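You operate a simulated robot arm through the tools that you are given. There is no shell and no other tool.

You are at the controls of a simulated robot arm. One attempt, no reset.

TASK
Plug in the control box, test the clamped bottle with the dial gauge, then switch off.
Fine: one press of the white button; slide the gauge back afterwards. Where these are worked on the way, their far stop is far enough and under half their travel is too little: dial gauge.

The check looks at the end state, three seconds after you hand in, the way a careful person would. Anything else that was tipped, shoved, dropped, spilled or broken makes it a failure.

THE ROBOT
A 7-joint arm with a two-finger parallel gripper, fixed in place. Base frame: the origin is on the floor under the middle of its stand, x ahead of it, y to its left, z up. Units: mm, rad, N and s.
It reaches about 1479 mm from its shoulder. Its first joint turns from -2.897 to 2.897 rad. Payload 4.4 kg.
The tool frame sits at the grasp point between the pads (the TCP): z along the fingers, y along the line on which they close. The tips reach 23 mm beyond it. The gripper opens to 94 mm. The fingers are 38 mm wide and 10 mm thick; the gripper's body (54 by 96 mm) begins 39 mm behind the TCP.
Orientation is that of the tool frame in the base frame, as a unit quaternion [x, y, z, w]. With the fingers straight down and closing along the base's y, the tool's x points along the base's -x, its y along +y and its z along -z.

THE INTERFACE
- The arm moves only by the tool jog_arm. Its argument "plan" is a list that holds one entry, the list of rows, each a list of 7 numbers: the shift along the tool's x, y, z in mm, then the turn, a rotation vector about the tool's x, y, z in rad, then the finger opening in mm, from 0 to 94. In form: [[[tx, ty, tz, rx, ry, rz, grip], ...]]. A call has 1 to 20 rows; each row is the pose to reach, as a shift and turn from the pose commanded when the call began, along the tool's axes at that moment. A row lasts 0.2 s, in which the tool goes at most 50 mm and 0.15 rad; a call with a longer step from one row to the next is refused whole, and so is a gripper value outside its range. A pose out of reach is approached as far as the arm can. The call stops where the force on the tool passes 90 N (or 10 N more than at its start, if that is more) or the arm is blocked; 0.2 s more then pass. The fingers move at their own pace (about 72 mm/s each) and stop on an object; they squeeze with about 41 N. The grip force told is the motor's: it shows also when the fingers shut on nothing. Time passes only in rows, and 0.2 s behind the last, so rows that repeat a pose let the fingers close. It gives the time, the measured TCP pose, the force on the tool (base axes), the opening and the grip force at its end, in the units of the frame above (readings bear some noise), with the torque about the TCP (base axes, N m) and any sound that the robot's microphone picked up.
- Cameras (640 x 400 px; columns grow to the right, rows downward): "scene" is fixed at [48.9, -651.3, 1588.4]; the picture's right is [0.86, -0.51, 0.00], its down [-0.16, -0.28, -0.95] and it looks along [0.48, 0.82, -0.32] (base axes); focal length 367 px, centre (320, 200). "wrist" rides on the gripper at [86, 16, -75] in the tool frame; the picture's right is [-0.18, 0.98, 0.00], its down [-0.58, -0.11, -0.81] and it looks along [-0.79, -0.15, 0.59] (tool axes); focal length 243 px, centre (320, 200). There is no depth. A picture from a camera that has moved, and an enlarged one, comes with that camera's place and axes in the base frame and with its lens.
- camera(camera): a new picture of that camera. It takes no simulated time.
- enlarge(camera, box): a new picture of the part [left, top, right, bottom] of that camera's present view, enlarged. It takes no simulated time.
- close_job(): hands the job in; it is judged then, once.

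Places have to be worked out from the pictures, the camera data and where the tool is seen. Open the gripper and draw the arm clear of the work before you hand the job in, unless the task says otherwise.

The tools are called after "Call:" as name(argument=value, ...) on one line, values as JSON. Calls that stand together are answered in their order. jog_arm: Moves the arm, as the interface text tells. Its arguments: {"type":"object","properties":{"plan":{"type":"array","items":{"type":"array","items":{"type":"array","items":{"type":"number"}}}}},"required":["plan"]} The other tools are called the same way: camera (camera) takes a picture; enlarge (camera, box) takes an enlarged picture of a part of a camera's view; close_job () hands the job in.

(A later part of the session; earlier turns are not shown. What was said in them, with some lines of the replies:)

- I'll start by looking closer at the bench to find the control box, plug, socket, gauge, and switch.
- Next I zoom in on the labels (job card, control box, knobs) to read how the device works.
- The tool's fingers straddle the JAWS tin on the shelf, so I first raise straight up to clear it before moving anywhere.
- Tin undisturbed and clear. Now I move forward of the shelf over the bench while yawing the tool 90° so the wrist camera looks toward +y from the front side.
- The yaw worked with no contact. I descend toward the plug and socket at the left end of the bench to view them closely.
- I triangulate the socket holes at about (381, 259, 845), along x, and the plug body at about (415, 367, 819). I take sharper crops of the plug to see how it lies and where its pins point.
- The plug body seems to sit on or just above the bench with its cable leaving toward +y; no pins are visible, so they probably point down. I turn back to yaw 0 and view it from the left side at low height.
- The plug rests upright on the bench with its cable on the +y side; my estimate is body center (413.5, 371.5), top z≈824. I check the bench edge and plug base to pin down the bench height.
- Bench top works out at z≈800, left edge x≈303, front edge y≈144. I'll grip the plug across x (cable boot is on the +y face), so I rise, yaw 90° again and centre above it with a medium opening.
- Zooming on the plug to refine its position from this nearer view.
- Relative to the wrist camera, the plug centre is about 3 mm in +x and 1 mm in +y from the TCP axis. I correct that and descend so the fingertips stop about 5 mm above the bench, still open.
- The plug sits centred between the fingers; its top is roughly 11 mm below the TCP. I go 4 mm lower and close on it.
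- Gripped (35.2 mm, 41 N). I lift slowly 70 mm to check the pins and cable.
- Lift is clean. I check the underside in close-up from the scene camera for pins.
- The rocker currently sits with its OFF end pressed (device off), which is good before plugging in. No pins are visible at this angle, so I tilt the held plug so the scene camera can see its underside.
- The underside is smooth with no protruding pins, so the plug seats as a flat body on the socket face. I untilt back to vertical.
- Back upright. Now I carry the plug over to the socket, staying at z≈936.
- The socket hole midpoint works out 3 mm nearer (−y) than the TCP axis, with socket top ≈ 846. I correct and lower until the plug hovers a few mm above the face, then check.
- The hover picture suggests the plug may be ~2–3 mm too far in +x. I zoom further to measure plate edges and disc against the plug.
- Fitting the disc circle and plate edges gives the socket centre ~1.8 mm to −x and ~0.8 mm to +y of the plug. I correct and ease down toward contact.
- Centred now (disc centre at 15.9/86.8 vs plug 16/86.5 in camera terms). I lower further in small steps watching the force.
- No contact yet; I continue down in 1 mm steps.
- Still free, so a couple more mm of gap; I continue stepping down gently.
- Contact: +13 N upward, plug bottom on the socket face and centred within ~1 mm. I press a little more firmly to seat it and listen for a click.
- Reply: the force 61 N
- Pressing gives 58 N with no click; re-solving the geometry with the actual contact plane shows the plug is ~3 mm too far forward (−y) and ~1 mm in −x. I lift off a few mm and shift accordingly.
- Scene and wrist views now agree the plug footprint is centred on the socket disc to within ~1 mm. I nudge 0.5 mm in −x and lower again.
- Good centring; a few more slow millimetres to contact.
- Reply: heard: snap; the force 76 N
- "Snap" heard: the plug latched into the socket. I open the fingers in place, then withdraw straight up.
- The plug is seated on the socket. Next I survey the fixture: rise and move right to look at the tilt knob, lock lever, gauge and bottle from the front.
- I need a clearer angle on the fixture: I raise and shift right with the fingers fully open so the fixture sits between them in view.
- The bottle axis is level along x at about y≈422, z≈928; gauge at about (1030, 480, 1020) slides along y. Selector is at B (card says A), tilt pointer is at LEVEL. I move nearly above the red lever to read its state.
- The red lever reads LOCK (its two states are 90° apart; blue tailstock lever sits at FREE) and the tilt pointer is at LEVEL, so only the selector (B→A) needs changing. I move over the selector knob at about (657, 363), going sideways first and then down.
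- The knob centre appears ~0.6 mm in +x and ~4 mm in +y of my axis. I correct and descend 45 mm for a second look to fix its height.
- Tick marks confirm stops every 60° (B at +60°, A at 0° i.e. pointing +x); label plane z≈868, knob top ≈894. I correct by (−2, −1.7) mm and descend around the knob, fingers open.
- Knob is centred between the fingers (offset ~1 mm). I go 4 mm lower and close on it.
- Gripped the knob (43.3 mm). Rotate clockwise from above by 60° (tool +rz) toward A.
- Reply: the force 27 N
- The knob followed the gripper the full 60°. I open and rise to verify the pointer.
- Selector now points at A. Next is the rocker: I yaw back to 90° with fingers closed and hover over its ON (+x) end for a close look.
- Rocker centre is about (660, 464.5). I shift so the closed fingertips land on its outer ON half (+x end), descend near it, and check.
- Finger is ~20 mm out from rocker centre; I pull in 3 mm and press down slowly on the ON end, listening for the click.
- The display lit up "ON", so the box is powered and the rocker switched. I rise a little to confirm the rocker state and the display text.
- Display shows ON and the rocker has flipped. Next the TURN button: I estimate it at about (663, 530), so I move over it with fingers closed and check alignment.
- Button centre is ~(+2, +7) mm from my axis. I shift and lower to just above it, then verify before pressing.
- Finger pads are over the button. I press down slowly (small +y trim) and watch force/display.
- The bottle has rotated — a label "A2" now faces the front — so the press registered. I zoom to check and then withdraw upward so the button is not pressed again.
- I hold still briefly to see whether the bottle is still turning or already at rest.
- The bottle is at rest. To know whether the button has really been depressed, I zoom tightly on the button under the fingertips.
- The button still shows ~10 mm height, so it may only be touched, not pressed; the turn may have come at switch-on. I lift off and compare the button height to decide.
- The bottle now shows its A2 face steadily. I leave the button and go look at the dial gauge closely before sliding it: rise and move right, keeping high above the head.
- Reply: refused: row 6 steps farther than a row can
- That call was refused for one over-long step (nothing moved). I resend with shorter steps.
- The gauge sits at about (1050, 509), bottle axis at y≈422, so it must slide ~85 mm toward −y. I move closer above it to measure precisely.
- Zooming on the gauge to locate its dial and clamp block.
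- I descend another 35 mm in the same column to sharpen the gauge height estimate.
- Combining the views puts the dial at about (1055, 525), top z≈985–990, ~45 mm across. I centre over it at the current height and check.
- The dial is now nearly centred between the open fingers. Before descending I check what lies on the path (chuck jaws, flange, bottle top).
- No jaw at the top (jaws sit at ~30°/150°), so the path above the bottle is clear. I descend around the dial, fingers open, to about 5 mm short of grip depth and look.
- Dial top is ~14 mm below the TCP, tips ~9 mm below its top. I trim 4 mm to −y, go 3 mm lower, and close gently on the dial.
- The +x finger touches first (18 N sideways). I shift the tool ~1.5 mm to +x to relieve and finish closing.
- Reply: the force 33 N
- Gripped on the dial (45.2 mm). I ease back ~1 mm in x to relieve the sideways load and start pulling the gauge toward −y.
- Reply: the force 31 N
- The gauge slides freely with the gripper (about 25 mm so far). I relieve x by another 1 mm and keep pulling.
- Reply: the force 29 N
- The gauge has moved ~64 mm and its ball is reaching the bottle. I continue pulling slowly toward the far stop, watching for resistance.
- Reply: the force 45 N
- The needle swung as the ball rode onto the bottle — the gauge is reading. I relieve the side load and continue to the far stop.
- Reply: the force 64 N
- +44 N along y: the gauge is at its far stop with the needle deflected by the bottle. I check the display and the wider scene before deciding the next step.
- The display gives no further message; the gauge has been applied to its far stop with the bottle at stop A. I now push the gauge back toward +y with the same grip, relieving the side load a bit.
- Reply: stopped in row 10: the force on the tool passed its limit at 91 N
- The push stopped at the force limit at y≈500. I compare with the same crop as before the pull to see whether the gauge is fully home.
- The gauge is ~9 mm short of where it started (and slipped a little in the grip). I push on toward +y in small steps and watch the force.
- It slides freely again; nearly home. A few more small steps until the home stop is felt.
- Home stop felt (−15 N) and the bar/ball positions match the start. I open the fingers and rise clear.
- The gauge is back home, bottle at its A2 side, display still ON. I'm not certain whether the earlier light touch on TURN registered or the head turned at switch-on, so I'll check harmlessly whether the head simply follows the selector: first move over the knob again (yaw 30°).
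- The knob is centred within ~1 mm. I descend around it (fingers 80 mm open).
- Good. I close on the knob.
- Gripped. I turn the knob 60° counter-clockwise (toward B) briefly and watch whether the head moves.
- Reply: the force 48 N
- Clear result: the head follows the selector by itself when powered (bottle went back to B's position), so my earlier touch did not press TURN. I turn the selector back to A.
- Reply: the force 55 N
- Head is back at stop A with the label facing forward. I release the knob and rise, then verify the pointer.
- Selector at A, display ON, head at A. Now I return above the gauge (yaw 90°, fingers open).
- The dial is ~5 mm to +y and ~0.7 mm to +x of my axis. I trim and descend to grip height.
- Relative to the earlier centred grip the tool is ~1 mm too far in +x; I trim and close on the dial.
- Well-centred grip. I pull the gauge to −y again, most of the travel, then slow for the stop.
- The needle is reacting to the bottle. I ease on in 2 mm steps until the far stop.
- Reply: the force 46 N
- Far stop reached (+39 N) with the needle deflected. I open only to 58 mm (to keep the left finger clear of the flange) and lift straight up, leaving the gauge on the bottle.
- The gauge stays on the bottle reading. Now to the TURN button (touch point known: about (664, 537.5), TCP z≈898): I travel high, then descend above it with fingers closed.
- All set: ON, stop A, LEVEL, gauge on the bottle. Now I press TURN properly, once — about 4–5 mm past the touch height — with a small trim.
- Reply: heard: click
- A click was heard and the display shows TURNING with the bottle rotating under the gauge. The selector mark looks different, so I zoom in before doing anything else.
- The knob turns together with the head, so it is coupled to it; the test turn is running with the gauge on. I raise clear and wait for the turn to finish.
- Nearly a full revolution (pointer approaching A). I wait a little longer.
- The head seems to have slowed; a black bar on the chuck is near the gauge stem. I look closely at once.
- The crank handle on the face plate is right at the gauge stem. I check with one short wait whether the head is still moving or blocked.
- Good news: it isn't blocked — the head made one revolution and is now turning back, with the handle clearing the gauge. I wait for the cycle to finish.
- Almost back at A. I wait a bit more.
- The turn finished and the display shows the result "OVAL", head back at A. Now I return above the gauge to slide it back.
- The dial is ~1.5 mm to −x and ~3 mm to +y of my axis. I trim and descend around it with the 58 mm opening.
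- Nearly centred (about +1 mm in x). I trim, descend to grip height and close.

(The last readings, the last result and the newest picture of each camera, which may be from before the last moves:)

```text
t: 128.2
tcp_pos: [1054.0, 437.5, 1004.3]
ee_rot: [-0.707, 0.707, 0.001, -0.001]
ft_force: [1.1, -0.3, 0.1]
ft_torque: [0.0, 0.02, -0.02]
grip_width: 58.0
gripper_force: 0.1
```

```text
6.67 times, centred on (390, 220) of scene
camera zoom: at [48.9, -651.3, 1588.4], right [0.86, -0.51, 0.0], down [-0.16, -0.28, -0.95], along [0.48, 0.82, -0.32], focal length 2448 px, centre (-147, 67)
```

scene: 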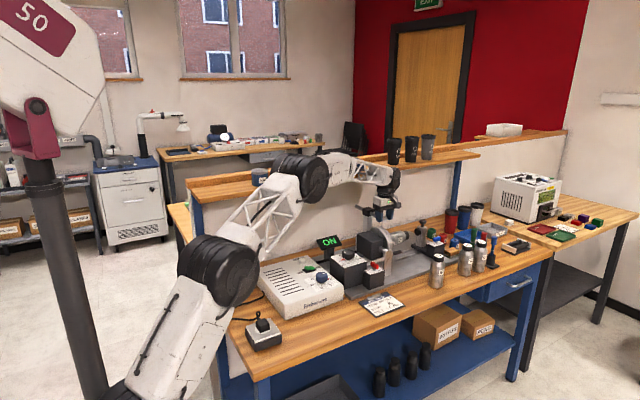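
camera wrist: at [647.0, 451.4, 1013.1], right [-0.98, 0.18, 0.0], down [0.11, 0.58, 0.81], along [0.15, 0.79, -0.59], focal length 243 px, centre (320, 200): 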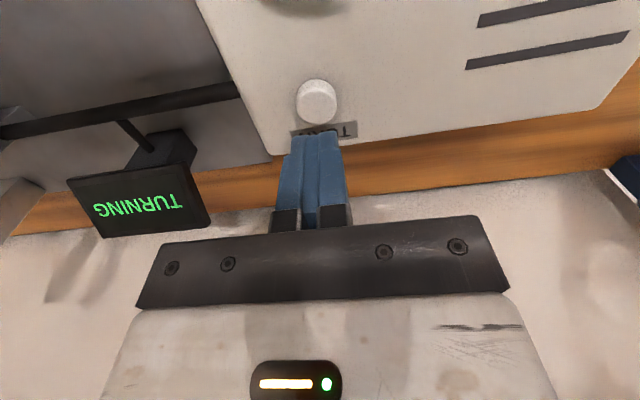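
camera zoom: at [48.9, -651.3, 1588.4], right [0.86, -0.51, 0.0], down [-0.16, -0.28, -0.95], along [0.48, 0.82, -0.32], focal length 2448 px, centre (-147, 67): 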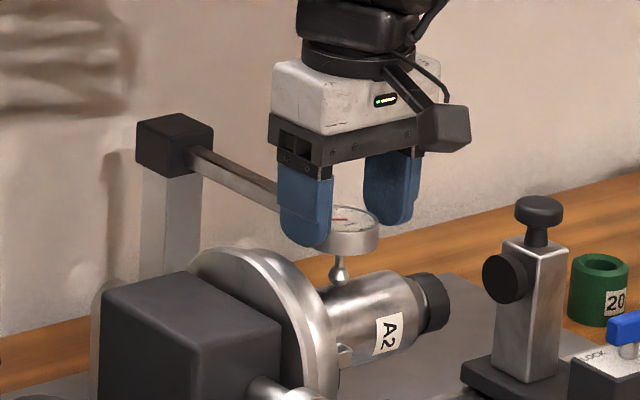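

Centred. I close on the dial and push it back toward +y, most of the way.

Call:
jog_arm(plan=[[[0, 0.2, 0, 0, 0, 0, 48], [0, 0.2, 0, 0, 0, 0, 36], [0, 0.2, 0, 0, 0, 0, 36], [-6, 0.2, 0, 0, 0, 0, 36], [-14, 0.2, 0, 0, 0, 0, 36], [-22, 0.2, 0, 0, 0, 0, 36], [-30, 0.2, 0, 0, 0, 0, 36], [-38, 0.2, 0, 0, 0, 0, 36], [-46, 0.2, 0, 0, 0, 0, 36], [-54, 0.2, 0, 0, 0, 0, 36], [-62, 0.2, 0, 0, 0, 0, 36], [-70, 0.2, 0, 0, 0, 0, 36], [-74, 0.2, 0, 0, 0, 0, 36], [-74, 0.2, 0, 0, 0, 0, 36]]])

Call:
enlarge(camera="scene", box=[355, 190, 425, 250])

Call:
enlarge(camera="wrist", box=[220, 70, 420, 230])

```text
t: 131.2
tcp_pos: [1055.4, 508.6, 1005.1]
ee_rot: [-0.707, 0.707, 0.0, -0.002]
ft_force: [62.8, -1.0, -2.5]
ft_torque: [0.0, -1.42, -0.19]
grip_width: 45.1
gripper_force: 45.0
```

```text
6.67 times, centred on (390, 220) of scene
camera zoom: at [48.9, -651.3, 1588.4], right [0.86, -0.51, 0.0], down [-0.16, -0.28, -0.95], along [0.48, 0.82, -0.32], focal length 2448 px, centre (-147, 67)
```

zoom: 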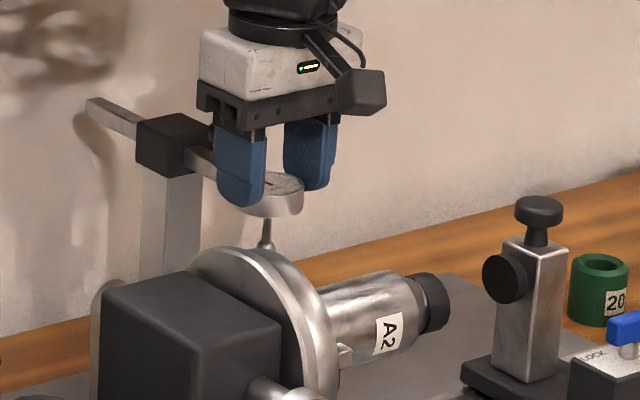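

```text
2.50 times, centred on (320, 150) of wrist
camera zoom: at [1038.9, 422.0, 1080.1], right [-0.98, 0.18, 0.0], down [0.11, 0.58, 0.81], along [0.15, 0.79, -0.59], focal length 606 px, centre (320, 325)
```

zoom: 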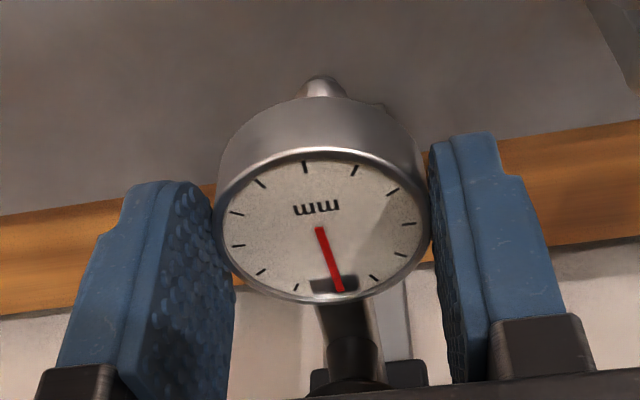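

Side load of +63 N built up; I relieve it by ~1.8 mm in +x and push the last ~12 mm slowly to the home stop.

Call:
jog_arm(plan=[[[0, -1.0, 0, 0, 0, 0, 36], [0, -1.8, 0, 0, 0, 0, 36], [-2, -1.8, 0, 0, 0, 0, 36], [-4, -1.8, 0, 0, 0, 0, 36], [-6, -1.8, 0, 0, 0, 0, 36], [-8, -1.8, 0, 0, 0, 0, 36], [-8, -1.8, 0, 0, 0, 0, 36]]])

Call:
enlarge(camera="scene", box=[355, 190, 425, 250])

```text
t: 132.8
tcp_pos: [1055.3, 520.1, 1003.9]
ee_rot: [0.707, -0.707, 0.0, 0.002]
ft_force: [-44.8, 2.2, 18.3]
ft_torque: [0.1, 1.19, 0.16]
grip_width: 44.8
gripper_force: 44.6
```

```text
6.67 times, centred on (390, 220) of scene
camera zoom: at [48.9, -651.3, 1588.4], right [0.86, -0.51, 0.0], down [-0.16, -0.28, -0.95], along [0.48, 0.82, -0.32], focal length 2448 px, centre (-147, 67)
```

zoom: 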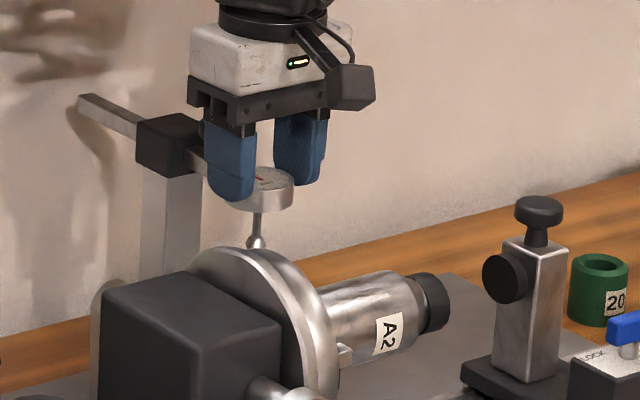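

Almost home. I relieve x slightly and push the last couple of millimetres.

Call:
jog_arm(plan=[[[0, 0.8, 0, 0, 0, 0, 36], [-1.5, 0.8, 0, 0, 0, 0, 36], [-3, 0.8, 0, 0, 0, 0, 36], [-3, 0.8, 0, 0, 0, 0, 36]]])

Call:
enlarge(camera="scene", box=[355, 190, 425, 250])

```text
t: 133.8
tcp_pos: [1055.1, 520.7, 1006.2]
ee_rot: [0.707, -0.707, -0.001, 0.002]
ft_force: [-32.0, 1.6, 14.0]
ft_torque: [-0.09, 0.85, 0.08]
grip_width: 44.8
gripper_force: 45.0
```

```text
6.67 times, centred on (390, 220) of scene
camera zoom: at [48.9, -651.3, 1588.4], right [0.86, -0.51, 0.0], down [-0.16, -0.28, -0.95], along [0.48, 0.82, -0.32], focal length 2448 px, centre (-147, 67)
```

zoom: 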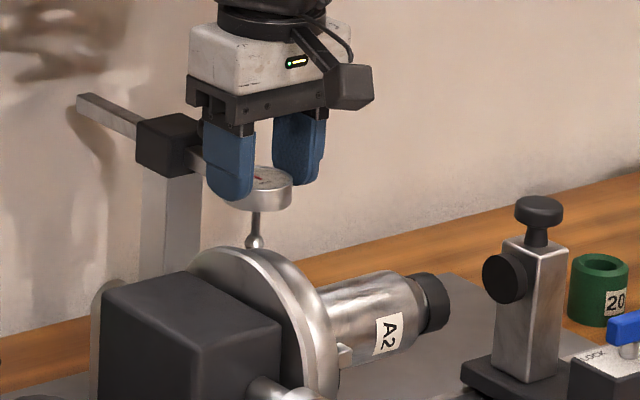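

No stop felt yet; a few more millimetres with x relief.

Call:
jog_arm(plan=[[[-1, 0.8, 0, 0, 0, 0, 36], [-2, 0.8, 0, 0, 0, 0, 36], [-3, 0.8, 0, 0, 0, 0, 36], [-3, 0.8, 0, 0, 0, 0, 36]]])

Call:
enlarge(camera="scene", box=[355, 190, 425, 250])

```text
t: 134.8
tcp_pos: [1056.3, 521.8, 1005.5]
ee_rot: [-0.707, 0.707, 0.0, -0.002]
ft_force: [-11.3, -36.0, 10.7]
ft_torque: [-1.0, 0.31, 0.01]
grip_width: 44.8
gripper_force: 44.5
```

```text
6.67 times, centred on (390, 220) of scene
camera zoom: at [48.9, -651.3, 1588.4], right [0.86, -0.51, 0.0], down [-0.16, -0.28, -0.95], along [0.48, 0.82, -0.32], focal length 2448 px, centre (-147, 67)
```

zoom: 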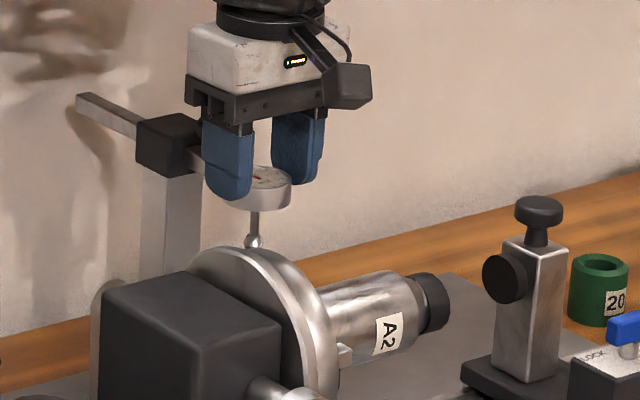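

Home stop felt (−36 N). I open the fingers and rise clear of the gauge.

Call:
jog_arm(plan=[[[0.8, 0.3, 0, 0, 0, 0, 60], [0.8, 0.3, 0, 0, 0, 0, 80], [0.8, 0.3, 0, 0, 0, 0, 90], [0.8, 0.3, -15, 0, 0, 0, 90], [0.8, 0.3, -40, 0, 0, 0, 90], [0.8, 0.3, -80, 0, 0, 0, 90], [10, 0.3, -120, 0, 0, 0, 90], [10, 0.3, -120, 0, 0, 0, 90]]])

Call:
enlarge(camera="scene", box=[280, 200, 440, 290])

```text
t: 136.6
tcp_pos: [1054.0, 515.2, 1124.2]
ee_rot: [0.707, -0.707, -0.001, 0.002]
ft_force: [0.2, 0.7, 0.0]
ft_torque: [0.03, -0.02, -0.04]
grip_width: 90.1
gripper_force: 0.1
```

```text
4.00 times, centred on (360, 245) of scene
camera zoom: at [48.9, -651.3, 1588.4], right [0.86, -0.51, 0.0], down [-0.16, -0.28, -0.95], along [0.48, 0.82, -0.32], focal length 1469 px, centre (160, 20)
```

zoom: 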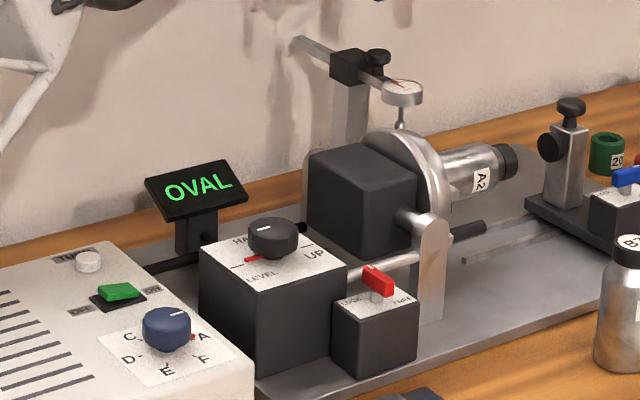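

Everything fits: gauge home, result displayed. Last: switch off. I travel back over the rocker's OFF (−x) end at about (643, 465) with fingers closed.

Call:
jog_arm(plan=[[[8, 40, 0, 0, 0, 0, 50], [16, 82, 0, 0, 0, 0, 25], [24, 124, 0, 0, 0, 0, 0], [32, 166, 0, 0, 0, 0, 0], [40, 208, 0, 0, 0, 0, 0], [50, 250, 0, 0, 0, 0, 0], [50, 292, 0, 0, 0, 0, 0], [50, 334, 0, 0, 0, 0, 0], [50, 376, 0, 0, 0, 0, 0], [50, 411, 0, 0, 0, 0, 0], [50, 411, 45, 0, 0, 0, 0], [50, 411, 90, 0, 0, 0, 0], [50, 411, 135, 0, 0, 0, 0], [50, 411, 165, 0, 0, 0, 0], [50, 411, 165, 0, 0, 0, 0]]])

Call:
enlarge(camera="wrist", box=[240, 20, 400, 160])

Call:
enlarge(camera="scene", box=[280, 220, 380, 290])

```text
t: 139.8
tcp_pos: [642.8, 463.2, 965.1]
ee_rot: [0.707, -0.707, 0.0, 0.001]
ft_force: [0.5, 0.5, 0.5]
ft_torque: [-0.03, -0.03, -0.01]
grip_width: 0.0
gripper_force: 41.1
```

```text
2.86 times, centred on (320, 90) of wrist
camera zoom: at [625.6, 376.0, 1040.2], right [-0.98, 0.18, 0.0], down [0.11, 0.58, 0.81], along [0.15, 0.79, -0.59], focal length 693 px, centre (320, 514)
```

zoom: 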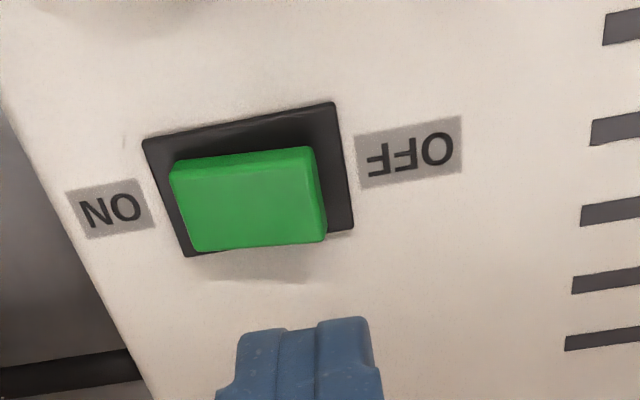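

```text
5.71 times, centred on (330, 255) of scene
camera zoom: at [48.9, -651.3, 1588.4], right [0.86, -0.51, 0.0], down [-0.16, -0.28, -0.95], along [0.48, 0.82, -0.32], focal length 2098 px, centre (263, -114)
```

zoom: 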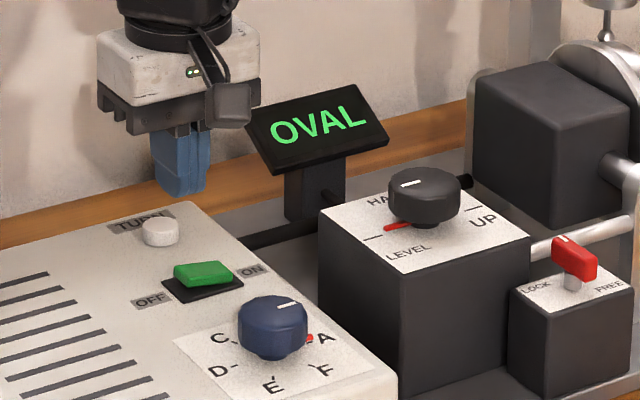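

Rocker centre is +18.4/+4 mm from my axis. I trim and press down on its OFF end slowly.

Call:
jog_arm(plan=[[[-4, -1.2, 20, 0, 0, 0, 0], [-4, -1.2, 40, 0, 0, 0, 0], [-4, -1.2, 54, 0, 0, 0, 0], [-4, -1.2, 59, 0, 0, 0, 0], [-4, -1.2, 63, 0, 0, 0, 0], [-4, -1.2, 66, 0, 0, 0, 0], [-4, -1.2, 67, 0, 0, 0, 0], [-4, -1.2, 67, 0, 0, 0, 0]]])

Call:
enlarge(camera="scene", box=[280, 220, 380, 290])

Call:
enlarge(camera="wrist", box=[240, 60, 400, 200])

```text
t: 141.5
tcp_pos: [643.6, 468.5, 900.2]
ee_rot: [0.708, -0.707, -0.002, -0.001]
ft_force: [-18.8, -9.2, 17.4]
ft_torque: [-0.36, 0.27, -0.19]
grip_width: 0.0
gripper_force: 40.7
stopped in row 8: the force on the tool passed its limit at 94 N (the readings are from after the stop); the commanded pose is now the measured one
```

```text
5.71 times, centred on (330, 255) of scene
camera zoom: at [48.9, -651.3, 1588.4], right [0.86, -0.51, 0.0], down [-0.16, -0.28, -0.95], along [0.48, 0.82, -0.32], focal length 2098 px, centre (263, -114)
```

zoom: 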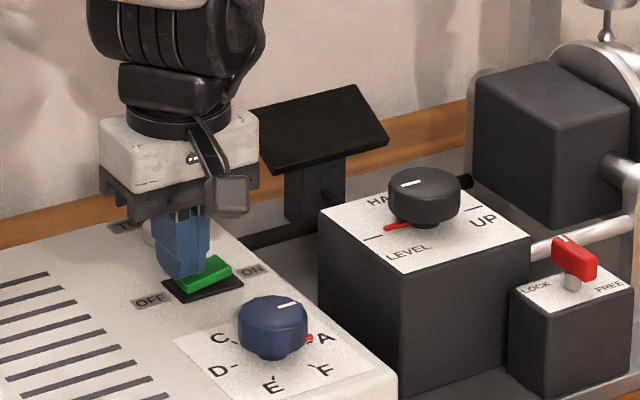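

```text
2.86 times, centred on (320, 130) of wrist
camera zoom: at [628.3, 382.2, 975.2], right [-0.98, 0.18, 0.0], down [0.11, 0.58, 0.81], along [0.15, 0.79, -0.59], focal length 693 px, centre (320, 400)
```

zoom: 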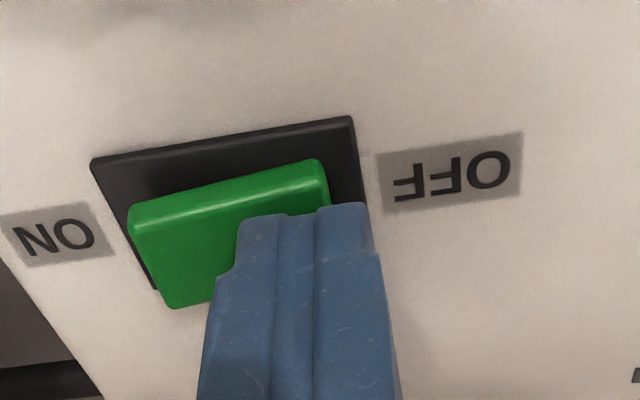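

The display went dark: the box is off. I lift away straight up and verify the rocker.

Call:
jog_arm(plan=[[[0, 0, -10, 0, 0, 0, 0], [0, 0, -35, 0, 0, 0, 0], [0, 0, -75, 0, 0, 0, 0], [0, 0, -120, 0, 0, 0, 0], [20, 0, -160, 0, 0, 0, 40], [45, 0, -200, 0, 0, 0, 80], [45, 0, -200, 0, 0, 0, 80]]])

Call:
enlarge(camera="scene", box=[280, 220, 380, 290])

Call:
camera(camera="scene")

Call:
enlarge(camera="scene", box=[220, 280, 300, 350])

Call:
enlarge(camera="scene", box=[345, 190, 435, 255])

Call:
camera(camera="wrist")

```text
t: 143.1
tcp_pos: [645.5, 424.5, 1098.9]
ee_rot: [-0.707, 0.707, 0.001, 0.0]
ft_force: [0.4, -0.3, -0.3]
ft_torque: [0.01, 0.0, -0.01]
grip_width: 79.7
gripper_force: 0.0
```

```text
5.71 times, centred on (330, 255) of scene
camera zoom: at [48.9, -651.3, 1588.4], right [0.86, -0.51, 0.0], down [-0.16, -0.28, -0.95], along [0.48, 0.82, -0.32], focal length 2098 px, centre (263, -114)
```

zoom: 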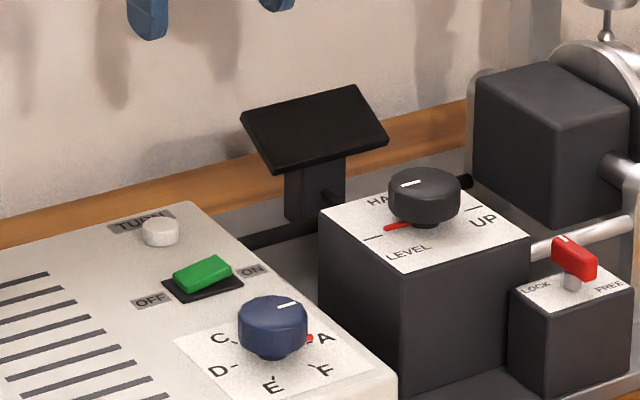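

```text
taken
```

scene: 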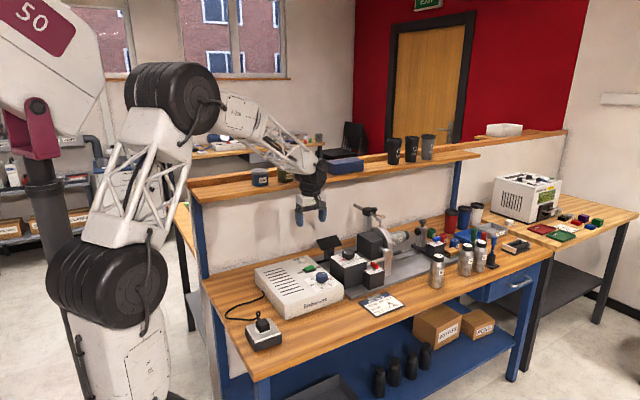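

```text
5.71 times, centred on (260, 315) of scene
camera zoom: at [48.9, -651.3, 1588.4], right [0.86, -0.51, 0.0], down [-0.16, -0.28, -0.95], along [0.48, 0.82, -0.32], focal length 2098 px, centre (663, -457)
```

zoom: 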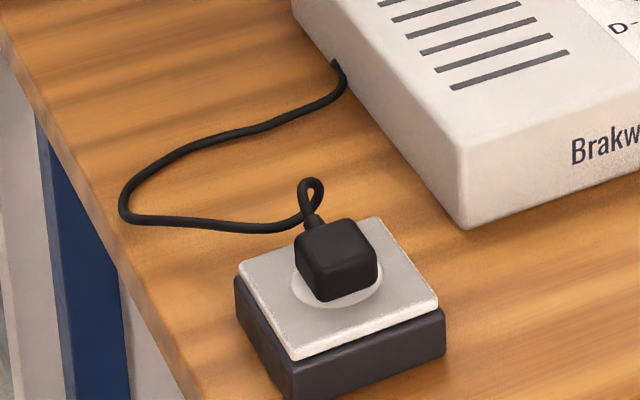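

```text
6.15 times, centred on (390, 222) of scene
camera zoom: at [48.9, -651.3, 1588.4], right [0.86, -0.51, 0.0], down [-0.16, -0.28, -0.95], along [0.48, 0.82, -0.32], focal length 2260 px, centre (-111, 62)
```

zoom: 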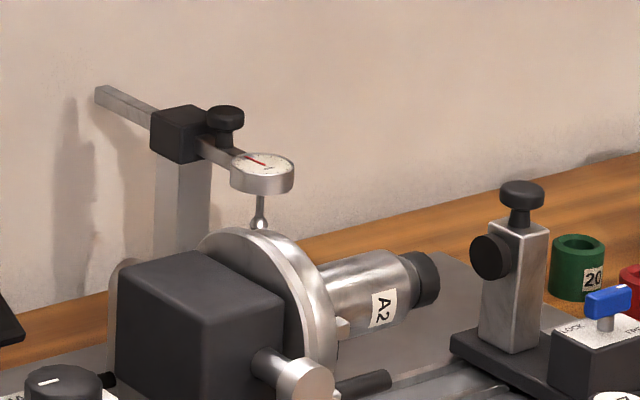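

```text
taken
camera wrist: at [629.5, 337.9, 1174.5], right [-0.98, 0.18, 0.0], down [0.11, 0.58, 0.81], along [0.15, 0.79, -0.59], focal length 243 px, centre (320, 200)
```

wrist: 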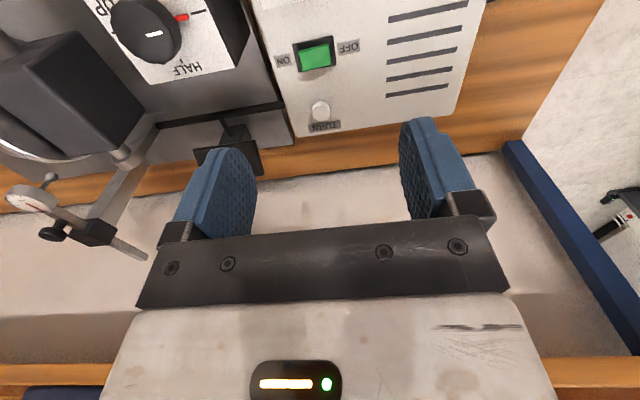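

Rocker is back to OFF, plug seated, gauge home, selector A, tilt LEVEL/LOCK, nothing else disturbed. I draw the arm further clear of the work with the gripper open.

Call:
jog_arm(plan=[[[10, 10, -40, 0, 0, 0, 94], [25, 25, -80, 0, 0, 0, 94], [45, 45, -115, 0, 0, 0, 94], [65, 65, -150, 0, 0, 0, 94], [85, 85, -185, 0, 0, 0, 94], [105, 105, -220, 0, 0, 0, 94], [120, 120, -250, 0, 0, 0, 94], [120, 120, -250, 0, 0, 0, 94]]])

Call:
camera(camera="scene")

Call:
enlarge(camera="scene", box=[240, 200, 440, 340])

```text
t: 144.9
tcp_pos: [523.6, 302.0, 1350.0]
ee_rot: [0.708, -0.707, -0.001, 0.0]
ft_force: [0.1, -0.7, 0.3]
ft_torque: [-0.02, 0.0, 0.01]
grip_width: 94.0
gripper_force: 0.0
```

```text
taken
```

scene: 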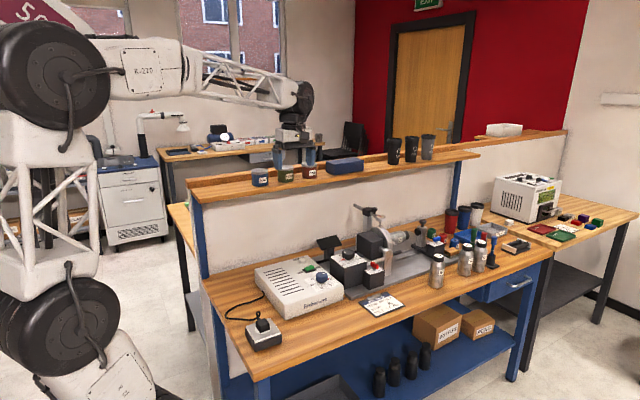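

```text
2.86 times, centred on (340, 270) of scene
camera zoom: at [48.9, -651.3, 1588.4], right [0.86, -0.51, 0.0], down [-0.16, -0.28, -0.95], along [0.48, 0.82, -0.32], focal length 1049 px, centre (263, 0)
```

zoom: 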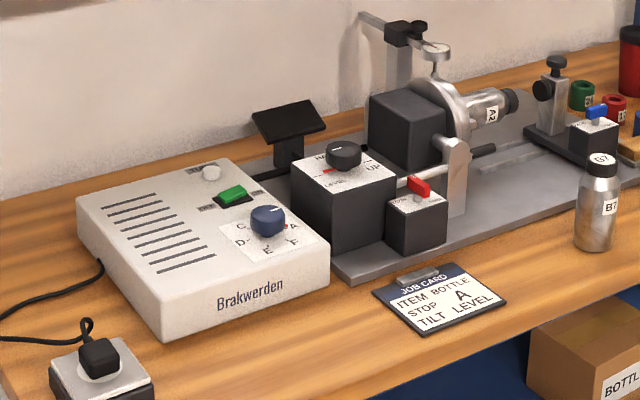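

The arm is clear with the gripper open. The box is plugged in and off, the test ran once at stop A and LEVEL with the result OVAL, and the gauge is back home. I hand the job in.

Call:
close_job()

```text
The job is handed in.
```

The bottle test is done and the job is handed in; I haven't seen the check's verdict. The display read **OVAL** after the test turn, meaning the bottle appears to be out of round.

- **Power:** the plug snapped into the socket, the box ran, and the switch is now off with the display dark.
- **Settings:** the head was at B, so I turned it to A to match the job card. Tilt was already at LEVEL and locked, and I left it.
- **Test:** I slid the gauge to its far stop against the bottle and pressed the white button fully once. The head made one turn and came back to A.
- **End state:** the gauge is back at its home stop, and the arm is clear with the gripper open. I saw nothing else moved.

There were a few extra movements:

- **Early touch:** I lightly touched the white button once. It did not click and nothing ran.
- **Extra gauge slide:** I slid the gauge out and back once before the real test, thinking the head had already turned.
- **Knob check:** I turned the stop knob from A to B and back with the power on, to see how it worked. The head turns with that knob.
- **Force stops:** the 90 N force limit stopped two moves: sliding the gauge home that first time, and pressing the switch off. I saw no damage from either.
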